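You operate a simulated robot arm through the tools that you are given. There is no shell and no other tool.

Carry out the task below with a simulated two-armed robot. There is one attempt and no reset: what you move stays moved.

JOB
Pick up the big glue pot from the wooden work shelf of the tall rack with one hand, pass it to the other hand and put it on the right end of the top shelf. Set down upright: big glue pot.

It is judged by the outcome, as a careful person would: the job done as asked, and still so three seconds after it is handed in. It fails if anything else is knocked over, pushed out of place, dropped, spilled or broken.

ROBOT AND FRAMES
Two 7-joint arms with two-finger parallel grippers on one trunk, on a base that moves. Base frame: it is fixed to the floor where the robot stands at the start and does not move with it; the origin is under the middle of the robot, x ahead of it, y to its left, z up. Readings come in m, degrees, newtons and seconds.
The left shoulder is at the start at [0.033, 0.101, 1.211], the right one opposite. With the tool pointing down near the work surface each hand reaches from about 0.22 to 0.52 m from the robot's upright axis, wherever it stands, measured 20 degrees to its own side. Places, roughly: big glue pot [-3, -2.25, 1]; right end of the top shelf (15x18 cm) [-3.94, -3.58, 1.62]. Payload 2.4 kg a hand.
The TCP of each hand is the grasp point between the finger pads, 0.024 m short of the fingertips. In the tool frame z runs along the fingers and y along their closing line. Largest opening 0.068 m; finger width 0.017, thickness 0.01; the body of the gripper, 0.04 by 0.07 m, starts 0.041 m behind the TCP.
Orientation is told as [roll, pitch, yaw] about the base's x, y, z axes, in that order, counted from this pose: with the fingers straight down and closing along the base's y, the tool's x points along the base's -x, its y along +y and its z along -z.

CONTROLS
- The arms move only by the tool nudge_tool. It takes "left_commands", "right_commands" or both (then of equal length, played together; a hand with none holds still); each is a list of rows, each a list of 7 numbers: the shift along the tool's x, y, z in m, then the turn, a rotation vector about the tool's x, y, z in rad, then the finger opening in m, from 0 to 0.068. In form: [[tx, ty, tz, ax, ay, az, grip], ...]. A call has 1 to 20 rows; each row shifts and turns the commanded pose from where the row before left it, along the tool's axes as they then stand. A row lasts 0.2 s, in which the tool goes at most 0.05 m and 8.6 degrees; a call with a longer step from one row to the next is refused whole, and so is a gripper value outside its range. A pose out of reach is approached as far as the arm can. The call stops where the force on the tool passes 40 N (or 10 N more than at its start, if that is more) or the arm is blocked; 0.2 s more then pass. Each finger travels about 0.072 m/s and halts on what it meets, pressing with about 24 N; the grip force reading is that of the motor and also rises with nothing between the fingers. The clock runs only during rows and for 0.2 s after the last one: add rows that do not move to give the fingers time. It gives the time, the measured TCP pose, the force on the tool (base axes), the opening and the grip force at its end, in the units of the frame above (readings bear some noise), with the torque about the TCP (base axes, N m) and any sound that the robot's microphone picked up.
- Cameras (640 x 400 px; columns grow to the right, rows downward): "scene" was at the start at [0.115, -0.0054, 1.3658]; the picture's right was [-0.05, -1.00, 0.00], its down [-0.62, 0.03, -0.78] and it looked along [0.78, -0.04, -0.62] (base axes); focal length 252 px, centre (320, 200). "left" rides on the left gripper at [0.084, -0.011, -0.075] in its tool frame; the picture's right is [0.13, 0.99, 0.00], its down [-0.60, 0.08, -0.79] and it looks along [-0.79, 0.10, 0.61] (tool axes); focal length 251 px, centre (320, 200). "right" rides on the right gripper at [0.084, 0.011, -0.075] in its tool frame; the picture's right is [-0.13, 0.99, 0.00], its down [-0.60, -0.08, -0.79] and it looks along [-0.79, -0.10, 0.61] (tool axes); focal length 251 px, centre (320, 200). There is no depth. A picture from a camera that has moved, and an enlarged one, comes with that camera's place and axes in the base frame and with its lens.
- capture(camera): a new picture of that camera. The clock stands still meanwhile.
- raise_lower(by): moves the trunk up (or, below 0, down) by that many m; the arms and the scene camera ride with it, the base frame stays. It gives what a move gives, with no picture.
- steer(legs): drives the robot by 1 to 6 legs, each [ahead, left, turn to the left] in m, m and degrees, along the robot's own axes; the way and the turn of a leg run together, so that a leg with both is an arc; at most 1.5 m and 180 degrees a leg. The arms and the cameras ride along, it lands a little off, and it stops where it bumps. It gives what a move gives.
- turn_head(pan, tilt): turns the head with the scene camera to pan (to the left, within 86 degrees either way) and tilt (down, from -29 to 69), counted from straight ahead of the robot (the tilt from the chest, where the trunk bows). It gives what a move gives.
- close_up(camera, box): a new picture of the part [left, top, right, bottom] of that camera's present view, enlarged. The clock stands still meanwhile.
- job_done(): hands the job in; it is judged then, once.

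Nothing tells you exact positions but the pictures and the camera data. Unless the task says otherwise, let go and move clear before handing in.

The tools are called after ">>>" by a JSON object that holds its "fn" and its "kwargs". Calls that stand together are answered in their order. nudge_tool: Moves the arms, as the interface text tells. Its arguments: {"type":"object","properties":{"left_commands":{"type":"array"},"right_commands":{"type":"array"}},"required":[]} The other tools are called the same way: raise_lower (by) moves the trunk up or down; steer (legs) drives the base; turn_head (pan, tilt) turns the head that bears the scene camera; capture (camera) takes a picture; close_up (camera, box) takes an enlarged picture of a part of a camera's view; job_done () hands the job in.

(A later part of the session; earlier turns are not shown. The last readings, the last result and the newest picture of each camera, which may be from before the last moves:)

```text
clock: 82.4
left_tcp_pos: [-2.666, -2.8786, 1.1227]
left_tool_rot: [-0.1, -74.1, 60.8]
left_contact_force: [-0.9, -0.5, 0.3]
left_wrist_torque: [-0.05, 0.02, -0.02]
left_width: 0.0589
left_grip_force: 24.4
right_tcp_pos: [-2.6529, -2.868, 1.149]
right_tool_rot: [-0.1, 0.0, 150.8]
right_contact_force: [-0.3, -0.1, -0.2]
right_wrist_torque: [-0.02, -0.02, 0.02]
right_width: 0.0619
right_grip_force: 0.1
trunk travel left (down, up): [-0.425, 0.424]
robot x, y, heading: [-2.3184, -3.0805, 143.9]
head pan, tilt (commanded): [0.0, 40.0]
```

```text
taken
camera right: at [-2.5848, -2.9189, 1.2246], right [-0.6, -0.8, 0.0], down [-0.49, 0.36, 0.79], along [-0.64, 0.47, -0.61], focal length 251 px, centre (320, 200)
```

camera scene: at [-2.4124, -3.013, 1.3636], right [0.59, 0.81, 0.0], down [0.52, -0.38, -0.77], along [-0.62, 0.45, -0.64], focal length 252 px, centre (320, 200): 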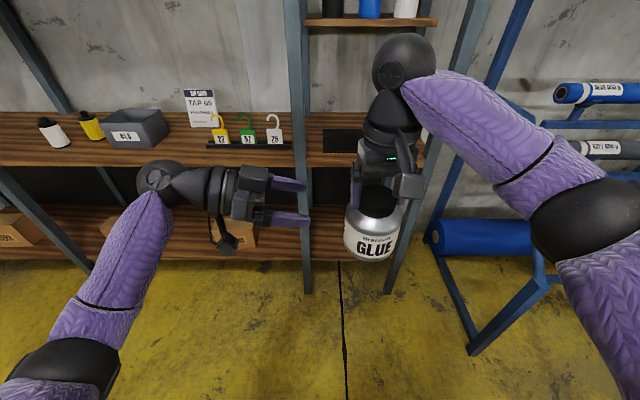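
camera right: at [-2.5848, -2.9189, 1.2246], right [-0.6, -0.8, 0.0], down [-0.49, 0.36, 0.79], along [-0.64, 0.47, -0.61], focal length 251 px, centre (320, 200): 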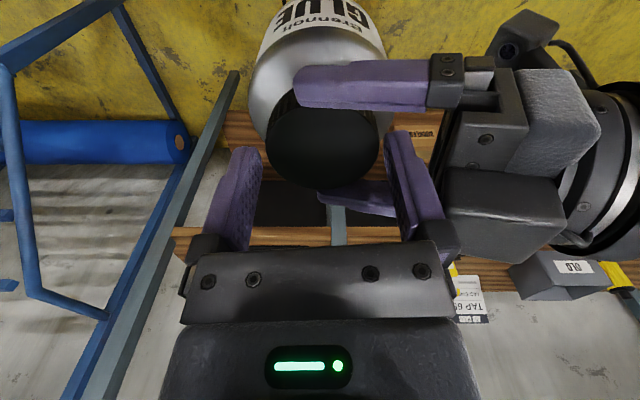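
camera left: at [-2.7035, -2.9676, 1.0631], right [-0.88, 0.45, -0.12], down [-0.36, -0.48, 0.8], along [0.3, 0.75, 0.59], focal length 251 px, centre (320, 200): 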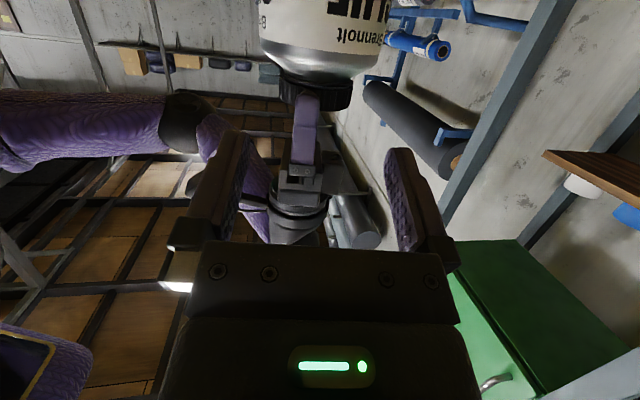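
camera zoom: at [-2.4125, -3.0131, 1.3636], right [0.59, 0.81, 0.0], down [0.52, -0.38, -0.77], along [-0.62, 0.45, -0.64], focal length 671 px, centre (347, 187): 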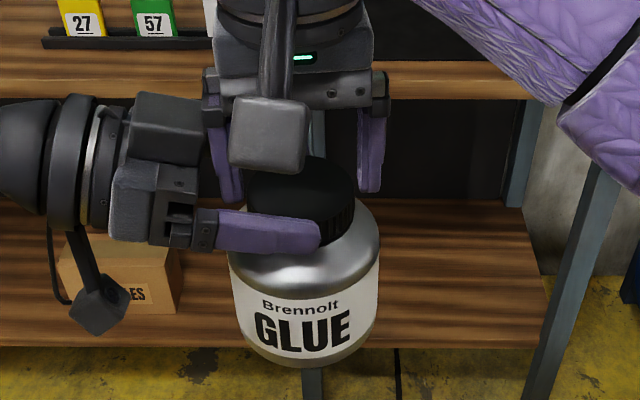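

The pot stays in the left hand as the right hand rises. I'll lift the right hand well clear and then move it off to the right side.

>>> {"fn": "nudge_tool", "kwargs": {"right_commands": [[0, 0, -0.03, 0, 0, 0, 0.0618], [0, 0, -0.03, 0, 0, 0, 0.0618], [0, -0.01, -0.02, 0, 0, 0, 0.0618], [0, -0.04, 0, 0, 0, 0.03, 0.068], [0, -0.045, 0, 0, 0, 0.03, 0.068], [0, -0.045, 0, 0, 0, 0.03, 0.068], [0, -0.045, 0, 0, 0, 0.03, 0.068], [0, -0.045, 0, 0, 0, 0, 0.068], [0, 0, 0, 0, 0, 0, 0.068]], "left_commands": [[0, 0, 0, 0, 0, 0, 0.02], [0, 0, 0, 0, 0, 0, 0.02], [0, 0, 0, 0, 0, 0, 0.02], [0, 0, 0, 0, 0, 0, 0.02], [0, 0, 0, 0, 0, 0, 0.02], [0, 0, 0, 0, 0, 0, 0.02], [0, 0, 0, 0, 0, 0, 0.02], [0, 0, 0, 0, 0, 0, 0.02], [0, 0, 0, 0, 0, 0, 0.02]]}}

>>> {"fn": "capture", "kwargs": {"camera": "scene"}}

>>> {"fn": "capture", "kwargs": {"camera": "left"}}

```text
clock: 84.4
left_tcp_pos: [-2.6666, -2.8791, 1.1236]
left_tool_rot: [-0.2, -73.9, 60.7]
left_contact_force: [-0.1, -0.4, -0.1]
left_wrist_torque: [-0.05, 0.0, 0.0]
left_width: 0.0587
left_grip_force: 23.7
right_tcp_pos: [-2.5293, -2.6743, 1.2293]
right_tool_rot: [-0.1, 0.0, 143.9]
right_contact_force: [0.0, -0.1, -1.1]
right_wrist_torque: [-0.01, -0.02, -0.02]
right_width: 0.068
right_grip_force: 0.0
trunk travel left (down, up): [-0.425, 0.424]
robot x, y, heading: [-2.3237, -3.0763, 143.5]
head pan, tilt (commanded): [0.0, 40.0]
```

```text
taken
camera scene: at [-2.4125, -3.013, 1.3636], right [0.59, 0.81, 0.0], down [0.52, -0.38, -0.77], along [-0.62, 0.45, -0.64], focal length 252 px, centre (320, 200)
```

scene: 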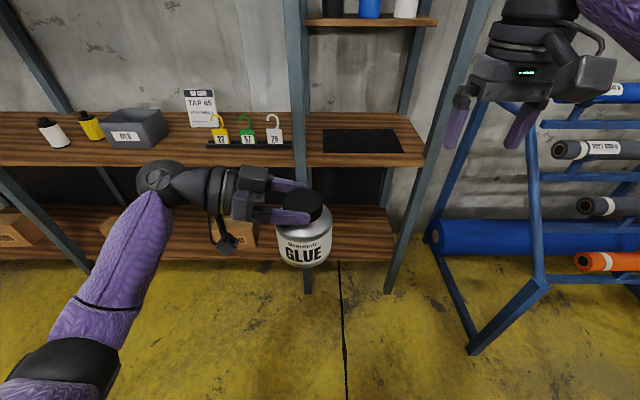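

```text
taken
camera left: at [-2.7036, -2.9676, 1.0631], right [-0.88, 0.45, -0.12], down [-0.36, -0.48, 0.8], along [0.3, 0.75, 0.59], focal length 251 px, centre (320, 200)
```

left: 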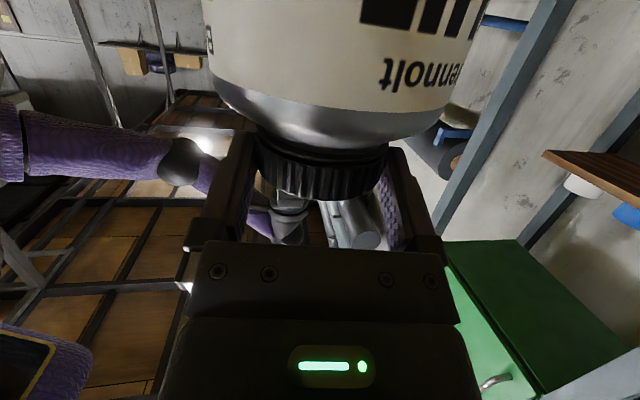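

The handover worked: the pot is upright in the left hand and the right hand is clear. Next I'll look to the left along the aisle before sidestepping toward the top shelf.

>>> {"fn": "turn_head", "kwargs": {"pan": 55, "tilt": 15}}

>>> {"fn": "capture", "kwargs": {"camera": "scene"}}

```text
clock: 85.7
left_tcp_pos: [-2.6642, -2.877, 1.1232]
left_tool_rot: [-0.1, -73.8, 60.9]
left_contact_force: [0.2, 0.2, -0.4]
left_wrist_torque: [-0.03, 0.04, -0.01]
left_width: 0.0587
left_grip_force: 23.9
right_tcp_pos: [-2.5293, -2.6745, 1.2277]
right_tool_rot: [-0.2, 0.0, 143.8]
right_contact_force: [-0.7, 0.4, 0.3]
right_wrist_torque: [0.03, 0.03, 0.0]
right_width: 0.0681
right_grip_force: 0.0
trunk travel left (down, up): [-0.425, 0.424]
robot x, y, heading: [-2.3221, -3.082, 143.7]
head pan, tilt (commanded): [55.0, 15.0]
```

```text
taken
camera scene: at [-2.4322, -3.0932, 1.4031], right [-0.32, 0.95, 0.0], down [0.25, 0.08, -0.97], along [-0.91, -0.31, -0.26], focal length 252 px, centre (320, 200)
```

scene: 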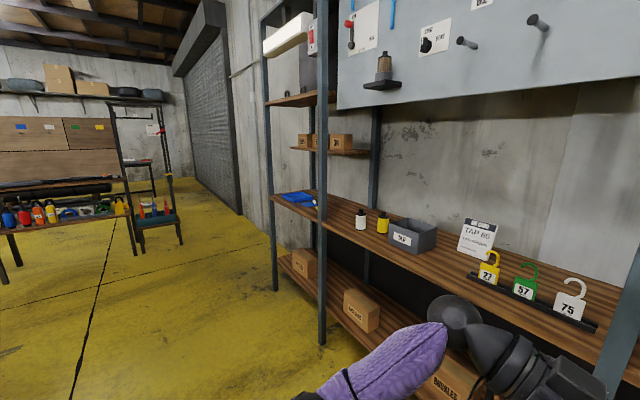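

The floor to the left is clear. I'll sidestep about 1.2 m left along the rack.

>>> {"fn": "steer", "kwargs": {"legs": [[0, 0.6, 0], [0, 0.62, 0]]}}

>>> {"fn": "turn_head", "kwargs": {"pan": 5, "tilt": -10}}

>>> {"fn": "capture", "kwargs": {"camera": "scene"}}

```text
clock: 92.2
left_tcp_pos: [-3.3864, -3.8658, 1.1224]
left_tool_rot: [-0.2, -74.1, 60.6]
left_contact_force: [-0.2, -0.3, -0.7]
left_wrist_torque: [-0.02, 0.06, 0.0]
left_width: 0.0586
left_grip_force: 23.7
right_tcp_pos: [-3.2501, -3.6617, 1.2283]
right_tool_rot: [-0.1, 0.0, 143.7]
right_contact_force: [-0.2, -0.2, -0.5]
right_wrist_torque: [0.01, 0.05, 0.04]
right_width: 0.0682
right_grip_force: 0.0
trunk travel left (down, up): [-0.425, 0.424]
robot x, y, heading: [-3.0463, -4.067, 144.0]
head pan, tilt (commanded): [55.0, 15.0]
```

```text
clock: 93.3
left_tcp_pos: [-3.3864, -3.8659, 1.1225]
left_tool_rot: [-0.2, -73.9, 60.7]
left_contact_force: [0.9, 0.6, -0.5]
left_wrist_torque: [-0.05, 0.04, 0.0]
left_width: 0.0588
left_grip_force: 24.6
right_tcp_pos: [-3.2494, -3.6614, 1.2291]
right_tool_rot: [-0.1, 0.1, 143.6]
right_contact_force: [-0.4, -0.1, -0.1]
right_wrist_torque: [0.02, 0.02, -0.04]
right_width: 0.068
right_grip_force: 0.1
trunk travel left (down, up): [-0.425, 0.424]
robot x, y, heading: [-3.0412, -4.0687, 143.5]
head pan, tilt (commanded): [5.0, -10.0]
```

```text
taken
camera scene: at [-3.1369, -4.0071, 1.4425], right [0.52, 0.85, 0.0], down [-0.15, 0.09, -0.98], along [-0.84, 0.51, 0.17], focal length 252 px, centre (320, 200)
```

scene: 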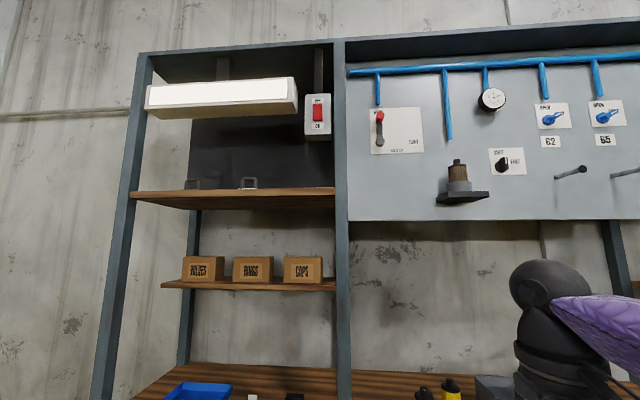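

I'm opposite the top shelf now: it has two small clips on the left and a lamp with a hanging switch box above, and the right end beside the post is free. I'll raise the trunk fully to get to its height and look again.

>>> {"fn": "raise_lower", "kwargs": {"by": 0.42}}

>>> {"fn": "turn_head", "kwargs": {"pan": 5, "tilt": 8}}

>>> {"fn": "capture", "kwargs": {"camera": "scene"}}

>>> {"fn": "close_up", "kwargs": {"camera": "scene", "box": [120, 70, 360, 250]}}

```text
refused: 0.42 is not a number from -0.4 to 0.4
```

```text
clock: 94.2
left_tcp_pos: [-3.3855, -3.8664, 1.1228]
left_tool_rot: [-0.2, -73.9, 60.6]
left_contact_force: [-0.2, -0.5, 0.0]
left_wrist_torque: [-0.04, 0.0, 0.01]
left_width: 0.0588
left_grip_force: 24.3
right_tcp_pos: [-3.2492, -3.662, 1.2285]
right_tool_rot: [-0.1, 0.0, 143.7]
right_contact_force: [-0.1, -0.3, 0.6]
right_wrist_torque: [0.0, -0.04, 0.02]
right_width: 0.068
right_grip_force: 0.1
trunk travel left (down, up): [-0.425, 0.424]
robot x, y, heading: [-3.0416, -4.0664, 143.6]
head pan, tilt (commanded): [5.0, 8.0]
```

```text
taken
camera scene: at [-3.144, -4.0027, 1.4146], right [0.52, 0.85, 0.0], down [0.12, -0.07, -0.99], along [-0.85, 0.51, -0.14], focal length 252 px, centre (320, 200)
```

scene: 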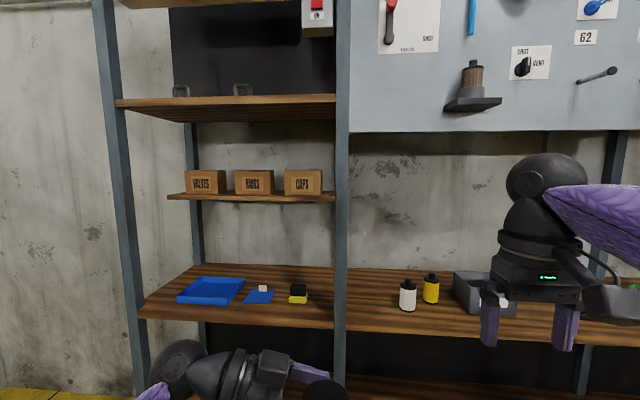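

```text
2.22 times, centred on (240, 160) of scene
camera zoom: at [-3.144, -4.0027, 1.4146], right [0.52, 0.85, 0.0], down [0.12, -0.07, -0.99], along [-0.85, 0.51, -0.14], focal length 559 px, centre (498, 289)
```

zoom: 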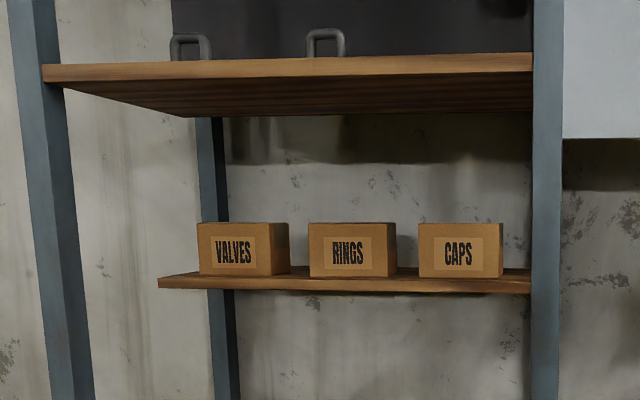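

The trunk move is limited to 0.4 m per call, so I'll raise it by 0.4 and look at the top shelf again.

>>> {"fn": "raise_lower", "kwargs": {"by": 0.4}}

>>> {"fn": "turn_head", "kwargs": {"pan": 5, "tilt": 12}}

>>> {"fn": "capture", "kwargs": {"camera": "scene"}}

>>> {"fn": "close_up", "kwargs": {"camera": "scene", "box": [100, 60, 360, 240]}}

```text
clock: 98.0
left_tcp_pos: [-3.3866, -3.8649, 1.5236]
left_tool_rot: [-0.2, -73.9, 60.8]
left_contact_force: [-0.6, 0.5, -4.0]
left_wrist_torque: [-0.03, 0.04, 0.03]
left_width: 0.0585
left_grip_force: 24.5
right_tcp_pos: [-3.2493, -3.6611, 1.6271]
right_tool_rot: [-0.1, -0.1, 143.7]
right_contact_force: [0.5, -0.9, -0.5]
right_wrist_torque: [-0.01, 0.01, 0.0]
right_width: 0.068
right_grip_force: 0.1
trunk travel left (down, up): [-0.825, 0.024]
robot x, y, heading: [-3.0435, -4.068, 143.9]
head pan, tilt (commanded): [5.0, 8.0]
```

```text
clock: 98.6
left_tcp_pos: [-3.3867, -3.8658, 1.5224]
left_tool_rot: [-0.3, -73.8, 60.7]
left_contact_force: [-0.5, 0.0, -3.7]
left_wrist_torque: [-0.05, 0.05, -0.01]
left_width: 0.0585
left_grip_force: 24.4
right_tcp_pos: [-3.2499, -3.6611, 1.628]
right_tool_rot: [-0.2, 0.0, 143.7]
right_contact_force: [-0.2, 0.2, -0.3]
right_wrist_torque: [0.02, 0.02, 0.01]
right_width: 0.0679
right_grip_force: 0.0
trunk travel left (down, up): [-0.825, 0.024]
robot x, y, heading: [-3.0439, -4.067, 143.8]
head pan, tilt (commanded): [5.0, 12.0]
```

```text
taken
camera scene: at [-3.1302, -4.0129, 1.8087], right [0.52, 0.85, 0.0], down [0.18, -0.11, -0.98], along [-0.84, 0.51, -0.21], focal length 252 px, centre (320, 200)
```

scene: 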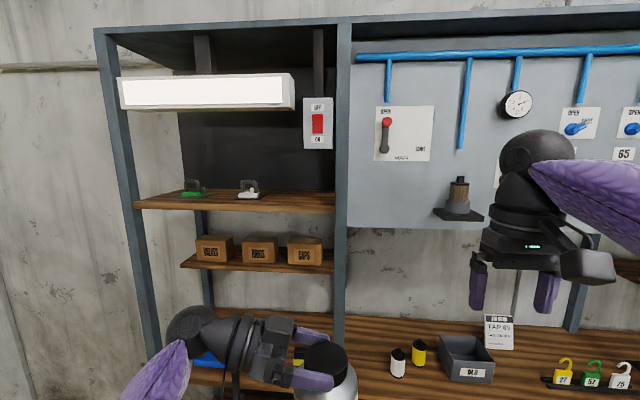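

```text
2.22 times, centred on (230, 150) of scene
camera zoom: at [-3.1302, -4.0129, 1.8087], right [0.52, 0.85, 0.0], down [0.18, -0.11, -0.98], along [-0.84, 0.51, -0.21], focal length 559 px, centre (520, 311)
```

zoom: 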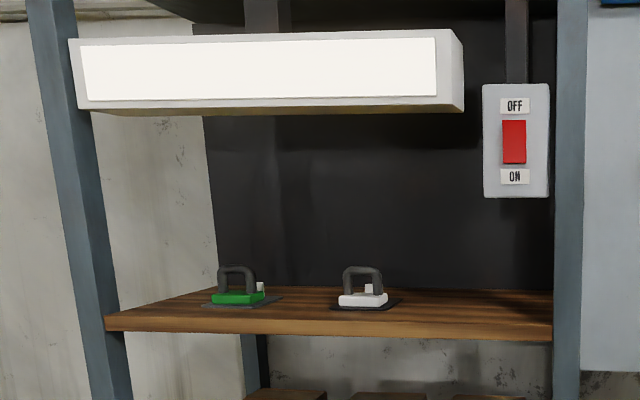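

From up here the top shelf is at z≈1.62, from about v 0.98 to 1.23 deep; its right end is free, and the switch box hangs above it with its bottom at z≈1.80. I'll retract the right hand away from the control panel and swing the left hand around so that it points forward and a bit to the right.

>>> {"fn": "nudge_tool", "kwargs": {"left_commands": [[0, 0.0143, 0, -0.0721, 0, -0.0207, 0.02], [0, 0.0143, 0, -0.0721, 0, -0.0207, 0.02], [0, 0.0143, 0, -0.0721, 0, -0.0207, 0.02], [0, 0.0143, 0, -0.0721, 0, -0.0207, 0.02], [0, 0.0143, 0, -0.0721, 0, -0.0207, 0.02], [0, 0.0143, 0, -0.0721, 0, -0.0207, 0.02], [0, 0.0143, 0, -0.0721, 0, -0.0207, 0.02], [0, 0.0143, 0, -0.0721, 0, -0.0207, 0.02], [0, 0.0143, 0, -0.0721, 0, -0.0207, 0.02], [0, 0.0143, 0, -0.0721, 0, -0.0207, 0.02], [0, 0, 0, 0, 0, 0, 0.02]], "right_commands": [[0.018, -0.005, 0.015, 0, 0, 0, 0.068], [0.018, -0.005, 0.015, 0, 0, 0, 0.068], [0.018, -0.005, 0.015, 0, 0, 0, 0.068], [0.018, -0.005, 0.015, 0, 0, 0, 0.068], [0.018, -0.005, 0.015, 0, 0, 0, 0.068], [0.018, -0.005, 0.015, 0, 0, 0, 0.068], [0.018, -0.005, 0.015, 0, 0, 0, 0.068], [0.018, -0.005, 0.015, 0, 0, 0, 0.068], [0.018, -0.005, 0.015, 0, 0, 0, 0.068], [0.018, -0.005, 0.015, 0, 0, 0, 0.068], [0, 0, 0, 0, 0, 0, 0.068]]}}

>>> {"fn": "turn_head", "kwargs": {"pan": 5, "tilt": 20}}

>>> {"fn": "capture", "kwargs": {"camera": "scene"}}

```text
clock: 101.0
left_tcp_pos: [-3.5244, -3.8401, 1.5225]
left_tool_rot: [-0.2, -73.9, 103.7]
left_contact_force: [-1.1, 0.2, -5.7]
left_wrist_torque: [-0.07, -0.01, -0.02]
left_width: 0.0589
left_grip_force: 23.9
right_tcp_pos: [-3.0743, -3.729, 1.4784]
right_tool_rot: [-0.1, 0.0, 143.8]
right_contact_force: [1.1, -0.4, -0.4]
right_wrist_torque: [-0.01, 0.0, 0.01]
right_width: 0.0681
right_grip_force: 0.0
trunk travel left (down, up): [-0.825, 0.024]
robot x, y, heading: [-3.0418, -4.0633, 143.7]
head pan, tilt (commanded): [5.0, 12.0]
```

```text
clock: 101.7
left_tcp_pos: [-3.5238, -3.8414, 1.5238]
left_tool_rot: [-0.2, -73.9, 103.7]
left_contact_force: [-0.4, 0.6, -3.6]
left_wrist_torque: [-0.05, -0.01, -0.01]
left_width: 0.0587
left_grip_force: 24.4
right_tcp_pos: [-3.0734, -3.7279, 1.4791]
right_tool_rot: [-0.1, 0.0, 143.7]
right_contact_force: [0.3, -0.4, -0.2]
right_wrist_torque: [-0.01, 0.0, -0.04]
right_width: 0.068
right_grip_force: 0.0
trunk travel left (down, up): [-0.825, 0.024]
robot x, y, heading: [-3.0441, -4.0666, 143.7]
head pan, tilt (commanded): [5.0, 20.0]
```

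```text
taken
camera scene: at [-3.1299, -4.013, 1.7957], right [0.52, 0.85, 0.0], down [0.29, -0.18, -0.94], along [-0.8, 0.49, -0.34], focal length 252 px, centre (320, 200)
```

scene: 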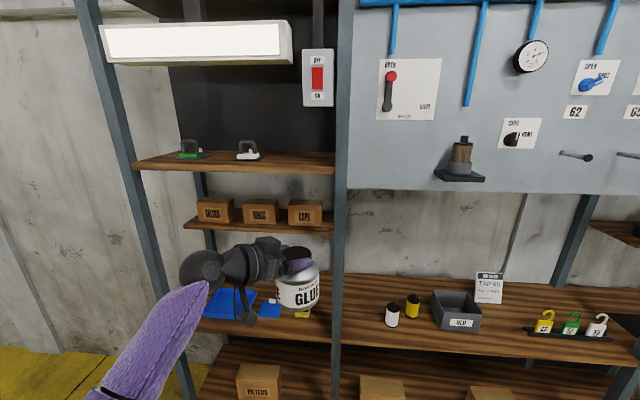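

The left hand holds the pot forward of the chest, still upright. I'll raise the trunk the last bit and lift the arm so the pot's base is above the shelf level, still out in the aisle.

>>> {"fn": "raise_lower", "kwargs": {"by": 0.022}}

>>> {"fn": "nudge_tool", "kwargs": {"left_commands": [[-0.0346, 0, -0.0099, 0, 0, 0, 0.02], [-0.0346, 0, -0.0099, 0, 0, 0, 0.02], [-0.0346, 0, -0.0099, 0, 0, 0, 0.02], [-0.0346, 0, -0.0099, 0, 0, 0, 0.02], [-0.0346, 0, -0.0099, 0, 0, 0, 0.02], [-0.0346, 0, -0.0099, 0, 0, 0, 0.02], [0, 0, 0, 0, 0, 0, 0.02]]}}

>>> {"fn": "capture", "kwargs": {"camera": "scene"}}

>>> {"fn": "capture", "kwargs": {"camera": "left"}}

```text
clock: 102.4
left_tcp_pos: [-3.5242, -3.8407, 1.5448]
left_tool_rot: [-0.3, -73.9, 103.8]
left_contact_force: [0.0, 0.2, -3.9]
left_wrist_torque: [-0.05, -0.01, -0.02]
left_width: 0.0586
left_grip_force: 24.2
right_tcp_pos: [-3.0741, -3.7264, 1.4995]
right_tool_rot: [-0.1, 0.0, 143.7]
right_contact_force: [0.0, 0.3, 0.2]
right_wrist_torque: [0.01, -0.04, 0.0]
right_width: 0.0683
right_grip_force: 0.1
trunk travel left (down, up): [-0.847, 0.002]
robot x, y, heading: [-3.0445, -4.0676, 143.7]
head pan, tilt (commanded): [5.0, 20.0]
```

```text
clock: 104.0
left_tcp_pos: [-3.5251, -3.8418, 1.7603]
left_tool_rot: [-0.2, -74.0, 103.7]
left_contact_force: [-0.6, 0.1, -3.8]
left_wrist_torque: [-0.09, 0.01, 0.0]
left_width: 0.0589
left_grip_force: 24.0
right_tcp_pos: [-3.0748, -3.7272, 1.5004]
right_tool_rot: [-0.1, -0.1, 143.7]
right_contact_force: [-0.1, 0.1, 0.1]
right_wrist_torque: [0.0, 0.02, 0.03]
right_width: 0.068
right_grip_force: 0.0
trunk travel left (down, up): [-0.847, 0.002]
robot x, y, heading: [-3.0418, -4.0678, 143.7]
head pan, tilt (commanded): [5.0, 20.0]
```

```text
taken
camera scene: at [-3.1304, -4.0131, 1.8177], right [0.52, 0.85, 0.0], down [0.29, -0.18, -0.94], along [-0.8, 0.49, -0.34], focal length 252 px, centre (320, 200)
```

scene: 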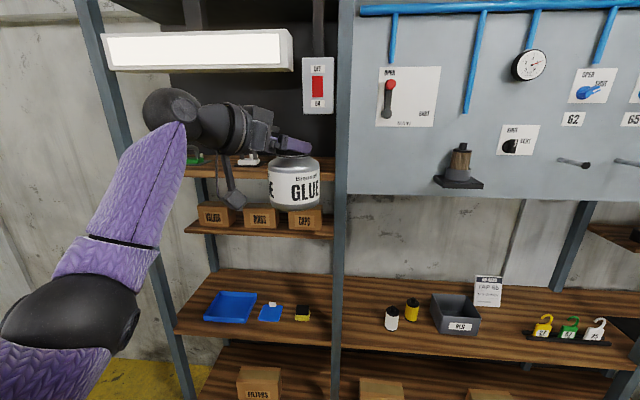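

```text
taken
camera left: at [-3.4921, -3.9309, 1.7011], right [-0.96, -0.27, -0.13], down [0.06, -0.6, 0.8], along [-0.29, 0.76, 0.59], focal length 251 px, centre (320, 200)
```

left: 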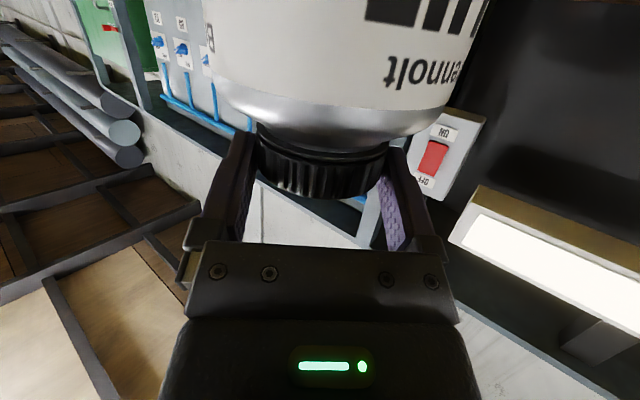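

The pot's base should now be around z≈1.66, above the shelf. I'll zoom in to measure how far its base is below the left TCP before driving in.

>>> {"fn": "close_up", "kwargs": {"camera": "scene", "box": [230, 110, 350, 230]}}

>>> {"fn": "close_up", "kwargs": {"camera": "scene", "box": [170, 30, 360, 180]}}

```text
3.33 times, centred on (290, 170) of scene
camera zoom: at [-3.1304, -4.0131, 1.8177], right [0.52, 0.85, 0.0], down [0.29, -0.18, -0.94], along [-0.8, 0.49, -0.34], focal length 839 px, centre (420, 300)
```

zoom: 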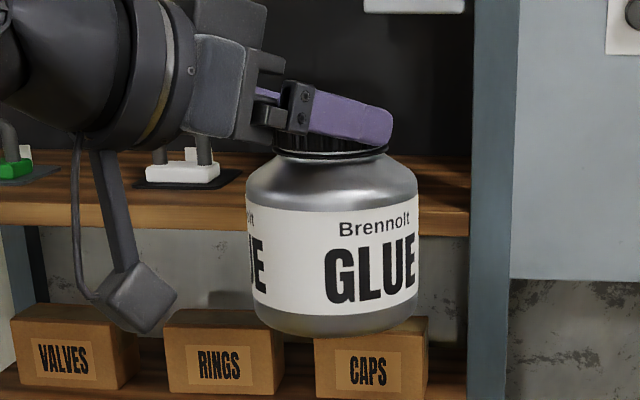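

```text
2.67 times, centred on (265, 105) of scene
camera zoom: at [-3.1304, -4.0131, 1.8177], right [0.52, 0.85, 0.0], down [0.29, -0.18, -0.94], along [-0.8, 0.49, -0.34], focal length 671 px, centre (467, 453)
```

zoom: 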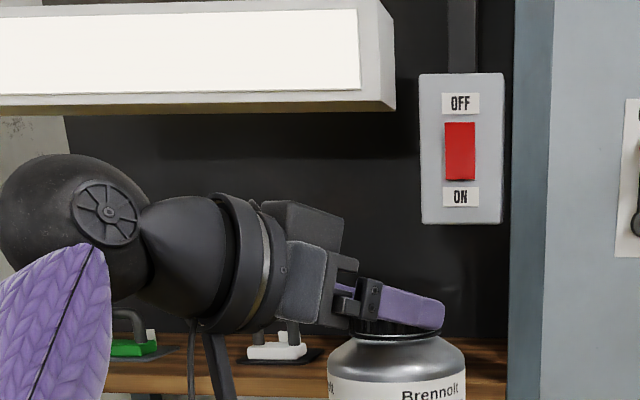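

The shelf top works out at z≈1.622 with its front edge at v≈0.97 (about [-3.74, -3.62]). The pot's base is at about 1.656 and the switch box bottom at about 1.80. I'll lower the hand slightly, sidestep left to line up with the free space, and drive forward to just before the shelf edge.

>>> {"fn": "nudge_tool", "kwargs": {"left_commands": [[0.0115, 0, 0.0033, 0, 0, 0, 0.02], [0, 0, 0, 0, 0, 0, 0.02]]}}

>>> {"fn": "steer", "kwargs": {"legs": [[0, 0.055, 0.3], [0.28, 0, 0]]}}

>>> {"fn": "capture", "kwargs": {"camera": "scene"}}

>>> {"fn": "capture", "kwargs": {"camera": "left"}}

```text
clock: 104.6
left_tcp_pos: [-3.5244, -3.8406, 1.7499]
left_tool_rot: [-0.1, -73.9, 103.6]
left_contact_force: [-0.7, -1.0, -3.1]
left_wrist_torque: [-0.05, -0.02, 0.01]
left_width: 0.0587
left_grip_force: 24.1
right_tcp_pos: [-3.0728, -3.7275, 1.5003]
right_tool_rot: [-0.2, 0.1, 143.6]
right_contact_force: [-0.1, 0.5, 0.1]
right_wrist_torque: [0.02, 0.0, 0.01]
right_width: 0.068
right_grip_force: 0.1
trunk travel left (down, up): [-0.847, 0.002]
robot x, y, heading: [-3.0413, -4.0626, 143.6]
head pan, tilt (commanded): [5.0, 20.0]
```

```text
clock: 107.1
left_tcp_pos: [-3.7828, -3.7211, 1.7498]
left_tool_rot: [-0.2, -73.9, 103.9]
left_contact_force: [0.5, -0.2, -3.0]
left_wrist_torque: [-0.07, 0.02, 0.02]
left_width: 0.0589
left_grip_force: 23.7
right_tcp_pos: [-3.3337, -3.6071, 1.5003]
right_tool_rot: [-0.1, 0.0, 143.8]
right_contact_force: [0.0, -0.4, -0.6]
right_wrist_torque: [-0.01, -0.01, 0.01]
right_width: 0.0679
right_grip_force: 0.1
trunk travel left (down, up): [-0.847, 0.002]
robot x, y, heading: [-3.3019, -3.9476, 144.0]
head pan, tilt (commanded): [5.0, 20.0]
```

```text
taken
camera scene: at [-3.3885, -3.8927, 1.8177], right [0.52, 0.86, 0.0], down [0.29, -0.18, -0.94], along [-0.8, 0.49, -0.34], focal length 252 px, centre (320, 200)
```

scene: 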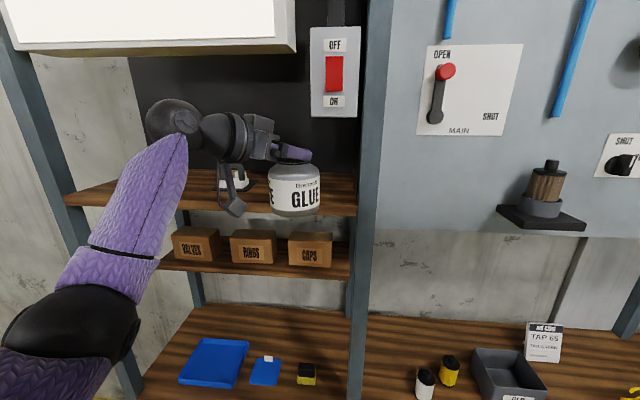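

```text
taken
camera left: at [-3.7505, -3.8117, 1.6893], right [-0.95, -0.27, -0.12], down [0.06, -0.6, 0.8], along [-0.29, 0.76, 0.59], focal length 251 px, centre (320, 200)
```

left: 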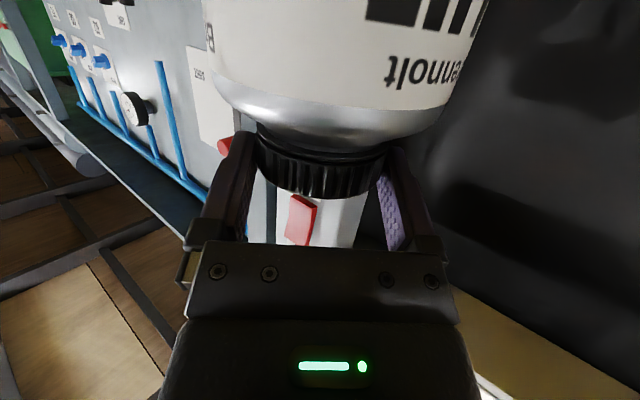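

The pot is just in front of the shelf, lined up at u≈-5.225. I'll zoom in to check the height clearance above the shelf and the sideways gap to the switch box and post.

>>> {"fn": "close_up", "kwargs": {"camera": "scene", "box": [190, 90, 380, 240]}}

>>> {"fn": "close_up", "kwargs": {"camera": "scene", "box": [130, 0, 380, 170]}}

```text
2.67 times, centred on (285, 165) of scene
camera zoom: at [-3.3885, -3.8927, 1.8177], right [0.52, 0.86, 0.0], down [0.29, -0.18, -0.94], along [-0.8, 0.49, -0.34], focal length 671 px, centre (413, 293)
```

zoom: 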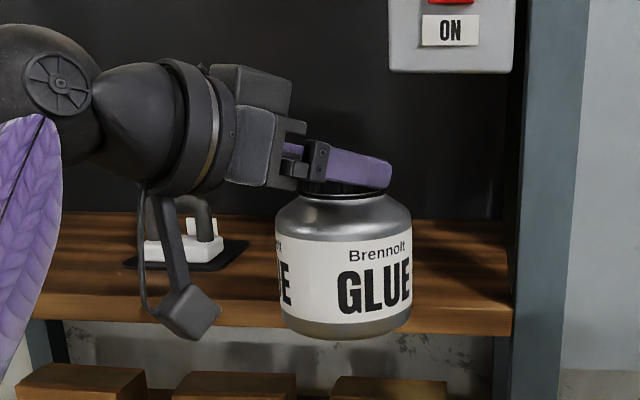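

```text
2.35 times, centred on (255, 85) of scene
camera zoom: at [-3.3885, -3.8927, 1.8177], right [0.52, 0.86, 0.0], down [0.29, -0.18, -0.94], along [-0.8, 0.49, -0.34], focal length 592 px, centre (473, 471)
```

zoom: 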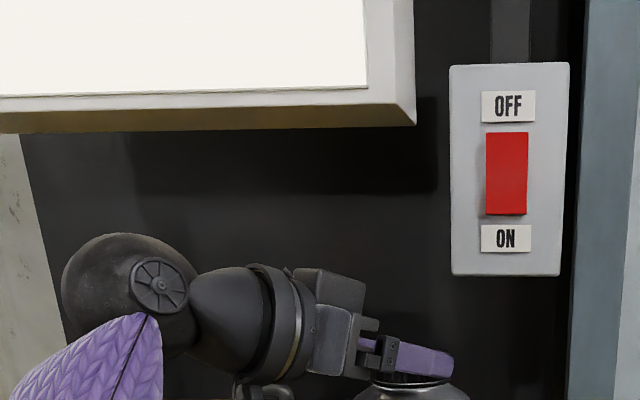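

The pot clears the shelf by about 2.3 cm and the gripper clears the switch box. Before the last 20 cm forward, I'll check what my right arm will come near on the control panel side.

>>> {"fn": "turn_head", "kwargs": {"pan": -35, "tilt": 25}}

>>> {"fn": "capture", "kwargs": {"camera": "scene"}}

>>> {"fn": "capture", "kwargs": {"camera": "right"}}

```text
clock: 108.2
left_tcp_pos: [-3.7833, -3.7209, 1.749]
left_tool_rot: [-0.2, -74.0, 103.8]
left_contact_force: [-0.2, 0.7, -3.7]
left_wrist_torque: [-0.07, 0.01, 0.02]
left_width: 0.0586
left_grip_force: 23.9
right_tcp_pos: [-3.334, -3.6065, 1.4996]
right_tool_rot: [0.0, 0.0, 143.9]
right_contact_force: [-1.0, 1.0, -0.1]
right_wrist_torque: [0.0, 0.0, 0.01]
right_width: 0.0681
right_grip_force: 0.0
trunk travel left (down, up): [-0.847, 0.002]
robot x, y, heading: [-3.3006, -3.9508, 143.8]
head pan, tilt (commanded): [-35.0, 25.0]
```

```text
taken
camera scene: at [-3.3389, -3.8536, 1.8096], right [0.95, 0.32, 0.0], down [0.14, -0.4, -0.91], along [-0.29, 0.86, -0.42], focal length 252 px, centre (320, 200)
```

scene: 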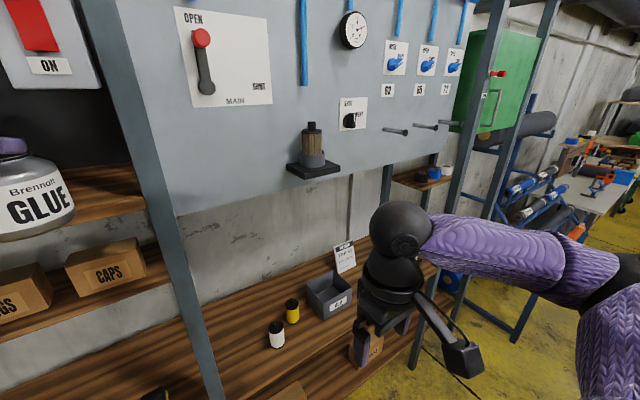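

```text
taken
camera right: at [-3.2727, -3.6657, 1.5767], right [-0.69, -0.73, 0.0], down [-0.44, 0.42, 0.79], along [-0.57, 0.55, -0.61], focal length 251 px, centre (320, 200)
```

right: 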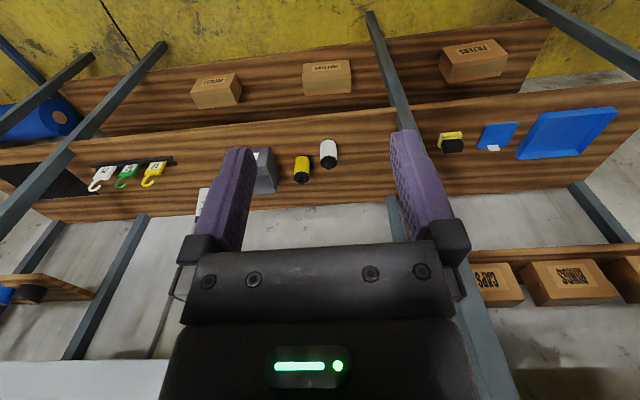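

The right hand will end up a good 5 cm short of anything protruding from the panel. I'll lower it a little more for safety, then drive forward slowly to bring the pot over the shelf.

>>> {"fn": "nudge_tool", "kwargs": {"right_commands": [[0.005, 0, 0.045, 0, 0, 0, 0.068], [0.005, 0, 0.045, 0, 0, 0, 0.068], [0.005, 0, 0.045, 0, 0, 0, 0.068], [0, 0, 0, 0, 0, 0, 0.068]]}}

>>> {"fn": "turn_head", "kwargs": {"pan": 5, "tilt": 25}}

>>> {"fn": "steer", "kwargs": {"legs": [[0.1, 0, 0]]}}

>>> {"fn": "capture", "kwargs": {"camera": "scene"}}

```text
clock: 109.2
left_tcp_pos: [-3.7832, -3.7216, 1.7494]
left_tool_rot: [-0.2, -73.9, 103.8]
left_contact_force: [-0.5, -0.5, -3.9]
left_wrist_torque: [-0.09, -0.01, 0.0]
left_width: 0.0586
left_grip_force: 23.9
right_tcp_pos: [-3.3187, -3.6144, 1.3657]
right_tool_rot: [0.1, 0.1, 143.9]
right_contact_force: [-0.7, 0.0, -0.1]
right_wrist_torque: [0.02, -0.02, 0.01]
right_width: 0.0681
right_grip_force: 0.0
trunk travel left (down, up): [-0.847, 0.002]
robot x, y, heading: [-3.3011, -3.9464, 144.0]
head pan, tilt (commanded): [-35.0, 25.0]
```

```text
clock: 110.3
left_tcp_pos: [-3.7839, -3.7215, 1.7483]
left_tool_rot: [-0.1, -73.8, 103.8]
left_contact_force: [-0.3, -0.2, -4.2]
left_wrist_torque: [-0.07, 0.0, 0.02]
left_width: 0.0587
left_grip_force: 24.6
right_tcp_pos: [-3.3206, -3.6136, 1.3665]
right_tool_rot: [-0.1, 0.0, 144.0]
right_contact_force: [0.2, 0.3, -0.1]
right_wrist_torque: [0.01, -0.01, 0.02]
right_width: 0.0682
right_grip_force: 0.0
trunk travel left (down, up): [-0.847, 0.002]
robot x, y, heading: [-3.3058, -3.9457, 143.9]
head pan, tilt (commanded): [5.0, 25.0]
```

```text
clock: 111.4
left_tcp_pos: [-3.8633, -3.6624, 1.7499]
left_tool_rot: [-0.3, -74.0, 103.8]
left_contact_force: [0.4, 0.9, -3.8]
left_wrist_torque: [-0.08, 0.01, -0.03]
left_width: 0.0588
left_grip_force: 23.1
right_tcp_pos: [-3.4005, -3.5568, 1.3657]
right_tool_rot: [-0.1, 0.0, 143.9]
right_contact_force: [-0.2, 0.1, -0.3]
right_wrist_torque: [0.04, 0.0, 0.0]
right_width: 0.0682
right_grip_force: 0.1
trunk travel left (down, up): [-0.847, 0.002]
robot x, y, heading: [-3.3815, -3.8848, 143.9]
head pan, tilt (commanded): [5.0, 25.0]
```

```text
taken
camera scene: at [-3.4682, -3.8345, 1.8096], right [0.52, 0.86, 0.0], down [0.36, -0.22, -0.91], along [-0.78, 0.47, -0.42], focal length 252 px, centre (320, 200)
```

scene: 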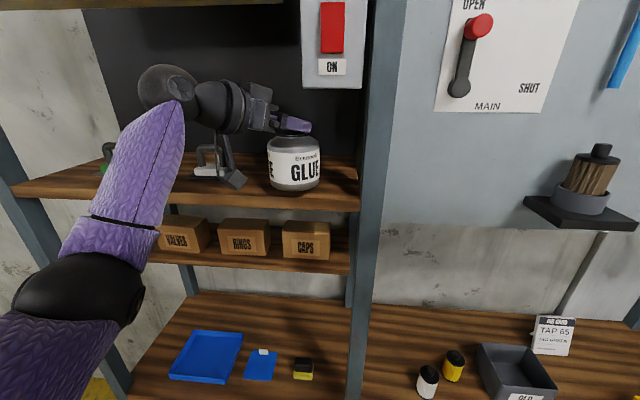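

The pot is over the shelf's front part with nothing touching. I'll go another 9–10 cm forward so that the pot's centre reaches the middle of the right-end area.

>>> {"fn": "steer", "kwargs": {"legs": [[0.095, 0, 0]]}}

>>> {"fn": "capture", "kwargs": {"camera": "scene"}}

>>> {"fn": "close_up", "kwargs": {"camera": "scene", "box": [170, 60, 390, 230]}}

>>> {"fn": "capture", "kwargs": {"camera": "left"}}

```text
clock: 112.5
left_tcp_pos: [-3.9412, -3.6058, 1.7493]
left_tool_rot: [-0.2, -73.9, 103.9]
left_contact_force: [0.6, -0.2, -3.3]
left_wrist_torque: [-0.05, -0.02, -0.01]
left_width: 0.0585
left_grip_force: 24.4
right_tcp_pos: [-3.4774, -3.5007, 1.3665]
right_tool_rot: [-0.1, 0.0, 143.9]
right_contact_force: [0.8, -0.4, 0.4]
right_wrist_torque: [0.03, -0.01, 0.03]
right_width: 0.0678
right_grip_force: 0.1
trunk travel left (down, up): [-0.847, 0.002]
robot x, y, heading: [-3.4628, -3.8299, 143.8]
head pan, tilt (commanded): [5.0, 25.0]
```

```text
taken
camera scene: at [-3.5454, -3.7781, 1.8096], right [0.52, 0.86, 0.0], down [0.36, -0.22, -0.91], along [-0.78, 0.47, -0.42], focal length 252 px, centre (320, 200)
```

scene: 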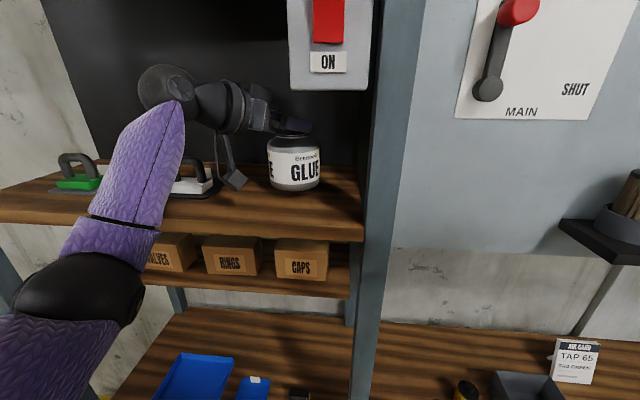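

```text
2.35 times, centred on (280, 145) of scene
camera zoom: at [-3.5454, -3.7781, 1.8096], right [0.52, 0.86, 0.0], down [0.36, -0.22, -0.91], along [-0.78, 0.47, -0.42], focal length 592 px, centre (414, 329)
```

zoom: 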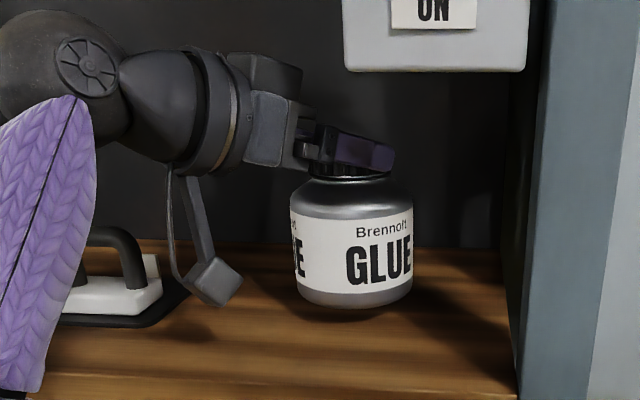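

```text
taken
camera left: at [-3.9081, -3.6966, 1.6892], right [-0.95, -0.27, -0.12], down [0.06, -0.6, 0.8], along [-0.29, 0.76, 0.59], focal length 251 px, centre (320, 200)
```

left: 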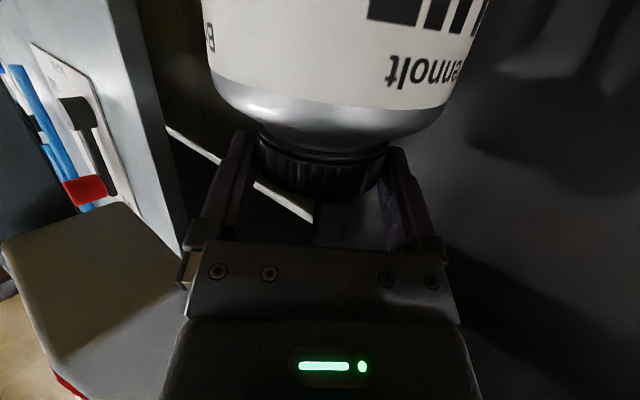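

The pot hangs over the right end of the top shelf at about [-3.945, -3.591], within about 1 cm of the target, with roughly 2.4 cm to go down. I'll lower in small steps and watch the force.

>>> {"fn": "nudge_tool", "kwargs": {"left_commands": [[0.0048, 0, 0.0014, 0, 0, 0, 0.02], [0.0048, 0, 0.0014, 0, 0, 0, 0.02], [0.0048, 0, 0.0014, 0, 0, 0, 0.02], [0, 0, 0, 0, 0, 0, 0.02], [0, 0, 0, 0, 0, 0, 0.02]]}}

>>> {"fn": "close_up", "kwargs": {"camera": "scene", "box": [170, 60, 390, 230]}}

```text
clock: 113.7
left_tcp_pos: [-3.94, -3.6066, 1.7346]
left_tool_rot: [-0.1, -73.9, 103.8]
left_contact_force: [-0.8, -0.5, -4.0]
left_wrist_torque: [-0.05, -0.01, -0.02]
left_width: 0.0585
left_grip_force: 23.6
right_tcp_pos: [-3.4778, -3.5006, 1.3657]
right_tool_rot: [-0.1, -0.1, 143.9]
right_contact_force: [0.7, 0.4, -0.2]
right_wrist_torque: [-0.03, 0.01, 0.01]
right_width: 0.0679
right_grip_force: 0.1
trunk travel left (down, up): [-0.847, 0.002]
robot x, y, heading: [-3.4582, -3.8304, 144.0]
head pan, tilt (commanded): [5.0, 25.0]
```

```text
2.35 times, centred on (280, 145) of scene
camera zoom: at [-3.5449, -3.7786, 1.8096], right [0.52, 0.86, 0.0], down [0.36, -0.22, -0.91], along [-0.78, 0.47, -0.42], focal length 592 px, centre (414, 329)
```

zoom: 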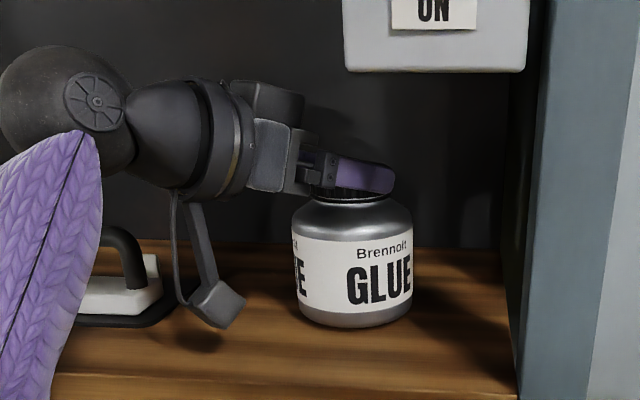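

Still hanging freely at about -4 N. I'll keep going down in 3 mm steps.

>>> {"fn": "nudge_tool", "kwargs": {"left_commands": [[0.0029, 0, 0.0008, 0, 0, 0, 0.02], [0.0029, 0, 0.0008, 0, 0, 0, 0.02], [0, 0, 0, 0, 0, 0, 0.02], [0, 0, 0, 0, 0, 0, 0.02]]}}

>>> {"fn": "nudge_tool", "kwargs": {"left_commands": [[0.002, 0, 0.0006, 0, 0, 0, 0.02], [0, 0, 0, 0, 0, 0, 0.02], [0, 0, 0, 0, 0, 0, 0.02]]}}

```text
clock: 114.7
left_tcp_pos: [-3.9411, -3.608, 1.7295]
left_tool_rot: [0.0, -74.2, 103.4]
left_contact_force: [-5.6, 3.6, 20.4]
left_wrist_torque: [0.42, 0.11, 0.28]
left_width: 0.0587
left_grip_force: 24.0
right_tcp_pos: [-3.4766, -3.4994, 1.3657]
right_tool_rot: [0.1, 0.0, 144.0]
right_contact_force: [0.2, -0.2, -0.3]
right_wrist_torque: [-0.01, -0.03, 0.01]
right_width: 0.0679
right_grip_force: 0.1
trunk travel left (down, up): [-0.847, 0.002]
robot x, y, heading: [-3.4581, -3.83, 144.0]
head pan, tilt (commanded): [5.0, 25.0]
```

```text
clock: 115.5
left_tcp_pos: [-3.9393, -3.6072, 1.7269]
left_tool_rot: [0.0, -73.9, 103.6]
left_contact_force: [-3.0, 2.2, 17.8]
left_wrist_torque: [0.41, -0.09, 0.25]
left_width: 0.0586
left_grip_force: 24.4
right_tcp_pos: [-3.4764, -3.5001, 1.3669]
right_tool_rot: [0.0, 0.0, 143.8]
right_contact_force: [0.9, -1.7, -0.6]
right_wrist_torque: [0.0, 0.0, 0.0]
right_width: 0.0681
right_grip_force: 0.1
trunk travel left (down, up): [-0.847, 0.002]
robot x, y, heading: [-3.4573, -3.8347, 143.9]
head pan, tilt (commanded): [5.0, 25.0]
```

The pot touched down (about +20 N at z≈1.729). I'll relieve the press by raising 2 mm and look before releasing.

>>> {"fn": "nudge_tool", "kwargs": {"left_commands": [[-0.002, 0, -0.0006, 0, 0, 0, 0.02], [0, 0, 0, 0, 0, 0, 0.02]]}}

>>> {"fn": "close_up", "kwargs": {"camera": "scene", "box": [170, 60, 390, 230]}}

>>> {"fn": "close_up", "kwargs": {"camera": "scene", "box": [240, 120, 350, 210]}}

```text
clock: 116.1
left_tcp_pos: [-3.9384, -3.6071, 1.7272]
left_tool_rot: [-0.3, -73.7, 103.9]
left_contact_force: [1.6, -0.6, -1.5]
left_wrist_torque: [-0.01, 0.02, -0.02]
left_width: 0.0584
left_grip_force: 23.6
right_tcp_pos: [-3.4763, -3.5007, 1.3657]
right_tool_rot: [0.0, -0.1, 143.9]
right_contact_force: [0.2, -0.4, 0.0]
right_wrist_torque: [-0.03, 0.01, 0.0]
right_width: 0.068
right_grip_force: 0.0
trunk travel left (down, up): [-0.847, 0.002]
robot x, y, heading: [-3.4574, -3.8334, 143.8]
head pan, tilt (commanded): [5.0, 25.0]
```

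```text
2.35 times, centred on (280, 145) of scene
camera zoom: at [-3.5439, -3.7793, 1.8096], right [0.52, 0.86, 0.0], down [0.36, -0.22, -0.91], along [-0.78, 0.47, -0.42], focal length 592 px, centre (414, 329)
```

zoom: 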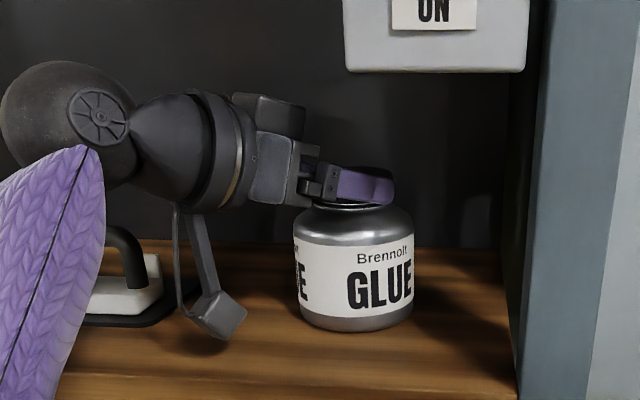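

```text
4.44 times, centred on (295, 165) of scene
camera zoom: at [-3.5439, -3.7793, 1.8096], right [0.52, 0.86, 0.0], down [0.36, -0.22, -0.91], along [-0.78, 0.47, -0.42], focal length 1119 px, centre (431, 356)
```

zoom: 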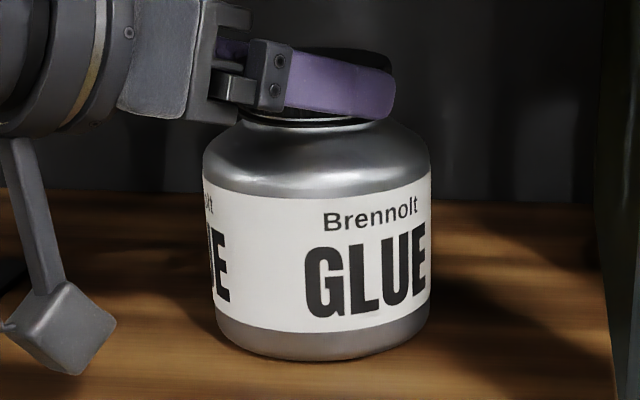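

The pot stands flat on the shelf, upright, with nearly no load left in the hand. I'll open the left fingers.

>>> {"fn": "nudge_tool", "kwargs": {"left_commands": [[0, 0, 0, 0, 0, 0, 0.062], [0, 0, 0, 0, 0, 0, 0.068], [0, 0, 0, 0, 0, 0, 0.068], [0, 0, 0, 0, 0, 0, 0.068]]}}

>>> {"fn": "close_up", "kwargs": {"camera": "scene", "box": [170, 60, 390, 230]}}

>>> {"fn": "capture", "kwargs": {"camera": "left"}}

```text
clock: 117.1
left_tcp_pos: [-3.9395, -3.6076, 1.7279]
left_tool_rot: [0.0, -74.0, 103.6]
left_contact_force: [0.2, 0.0, -0.4]
left_wrist_torque: [-0.01, -0.01, -0.01]
left_width: 0.0681
left_grip_force: 0.1
right_tcp_pos: [-3.4764, -3.5009, 1.3669]
right_tool_rot: [-0.1, 0.0, 143.9]
right_contact_force: [0.2, -0.4, -0.2]
right_wrist_torque: [0.0, 0.01, -0.03]
right_width: 0.068
right_grip_force: 0.0
trunk travel left (down, up): [-0.847, 0.002]
robot x, y, heading: [-3.4604, -3.8329, 144.0]
head pan, tilt (commanded): [5.0, 25.0]
```

```text
2.35 times, centred on (280, 145) of scene
camera zoom: at [-3.5443, -3.7789, 1.8097], right [0.52, 0.86, 0.0], down [0.36, -0.22, -0.91], along [-0.78, 0.47, -0.42], focal length 592 px, centre (414, 329)
```

zoom: 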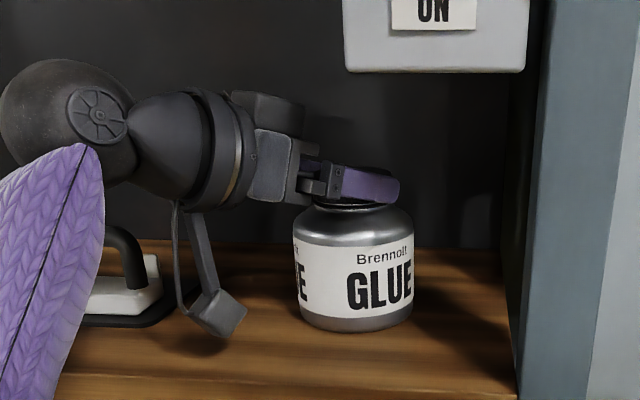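

```text
taken
camera left: at [-3.907, -3.6974, 1.6686], right [-0.96, -0.27, -0.12], down [0.06, -0.6, 0.8], along [-0.29, 0.76, 0.59], focal length 251 px, centre (320, 200)
```

left: 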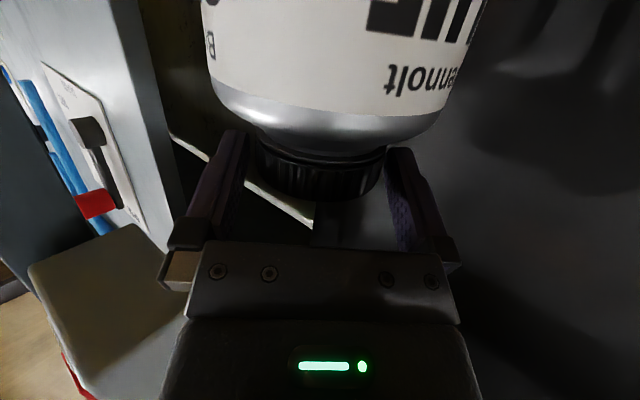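

The fingers are open with a gap on both sides and the pot stands still. I'll back the left hand out along its own axis.

>>> {"fn": "nudge_tool", "kwargs": {"left_commands": [[0, 0, -0.01, 0, 0, 0, 0.068], [0, 0, -0.015, 0, 0, 0, 0.068], [0, 0, -0.02, 0, 0, 0, 0.068], [0, 0, -0.02, 0, 0, 0, 0.068], [0, 0, -0.02, 0, 0, 0, 0.068], [0, 0, 0, 0, 0, 0, 0.068]]}}

>>> {"fn": "capture", "kwargs": {"camera": "scene"}}

>>> {"fn": "capture", "kwargs": {"camera": "left"}}

```text
clock: 118.5
left_tcp_pos: [-3.9199, -3.6855, 1.7523]
left_tool_rot: [-0.1, -73.9, 103.7]
left_contact_force: [-0.4, 0.0, -0.2]
left_wrist_torque: [0.03, 0.02, -0.01]
left_width: 0.0683
left_grip_force: 0.0
right_tcp_pos: [-3.4778, -3.5002, 1.366]
right_tool_rot: [0.0, 0.0, 143.9]
right_contact_force: [-0.5, -0.1, 0.5]
right_wrist_torque: [0.02, 0.0, 0.02]
right_width: 0.0682
right_grip_force: 0.0
trunk travel left (down, up): [-0.847, 0.002]
robot x, y, heading: [-3.4587, -3.8316, 144.0]
head pan, tilt (commanded): [5.0, 25.0]
```

```text
taken
camera scene: at [-3.5444, -3.7783, 1.8097], right [0.52, 0.86, 0.0], down [0.36, -0.22, -0.91], along [-0.78, 0.47, -0.42], focal length 252 px, centre (320, 200)
```

scene: 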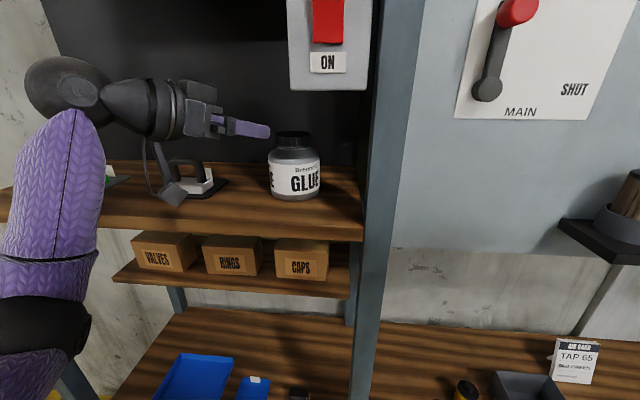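

```text
taken
camera left: at [-3.8877, -3.7766, 1.6921], right [-0.96, -0.27, -0.12], down [0.06, -0.6, 0.8], along [-0.29, 0.76, 0.59], focal length 251 px, centre (320, 200)
```

left: 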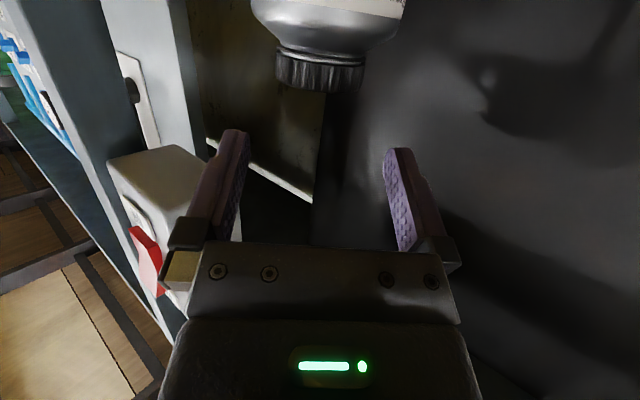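

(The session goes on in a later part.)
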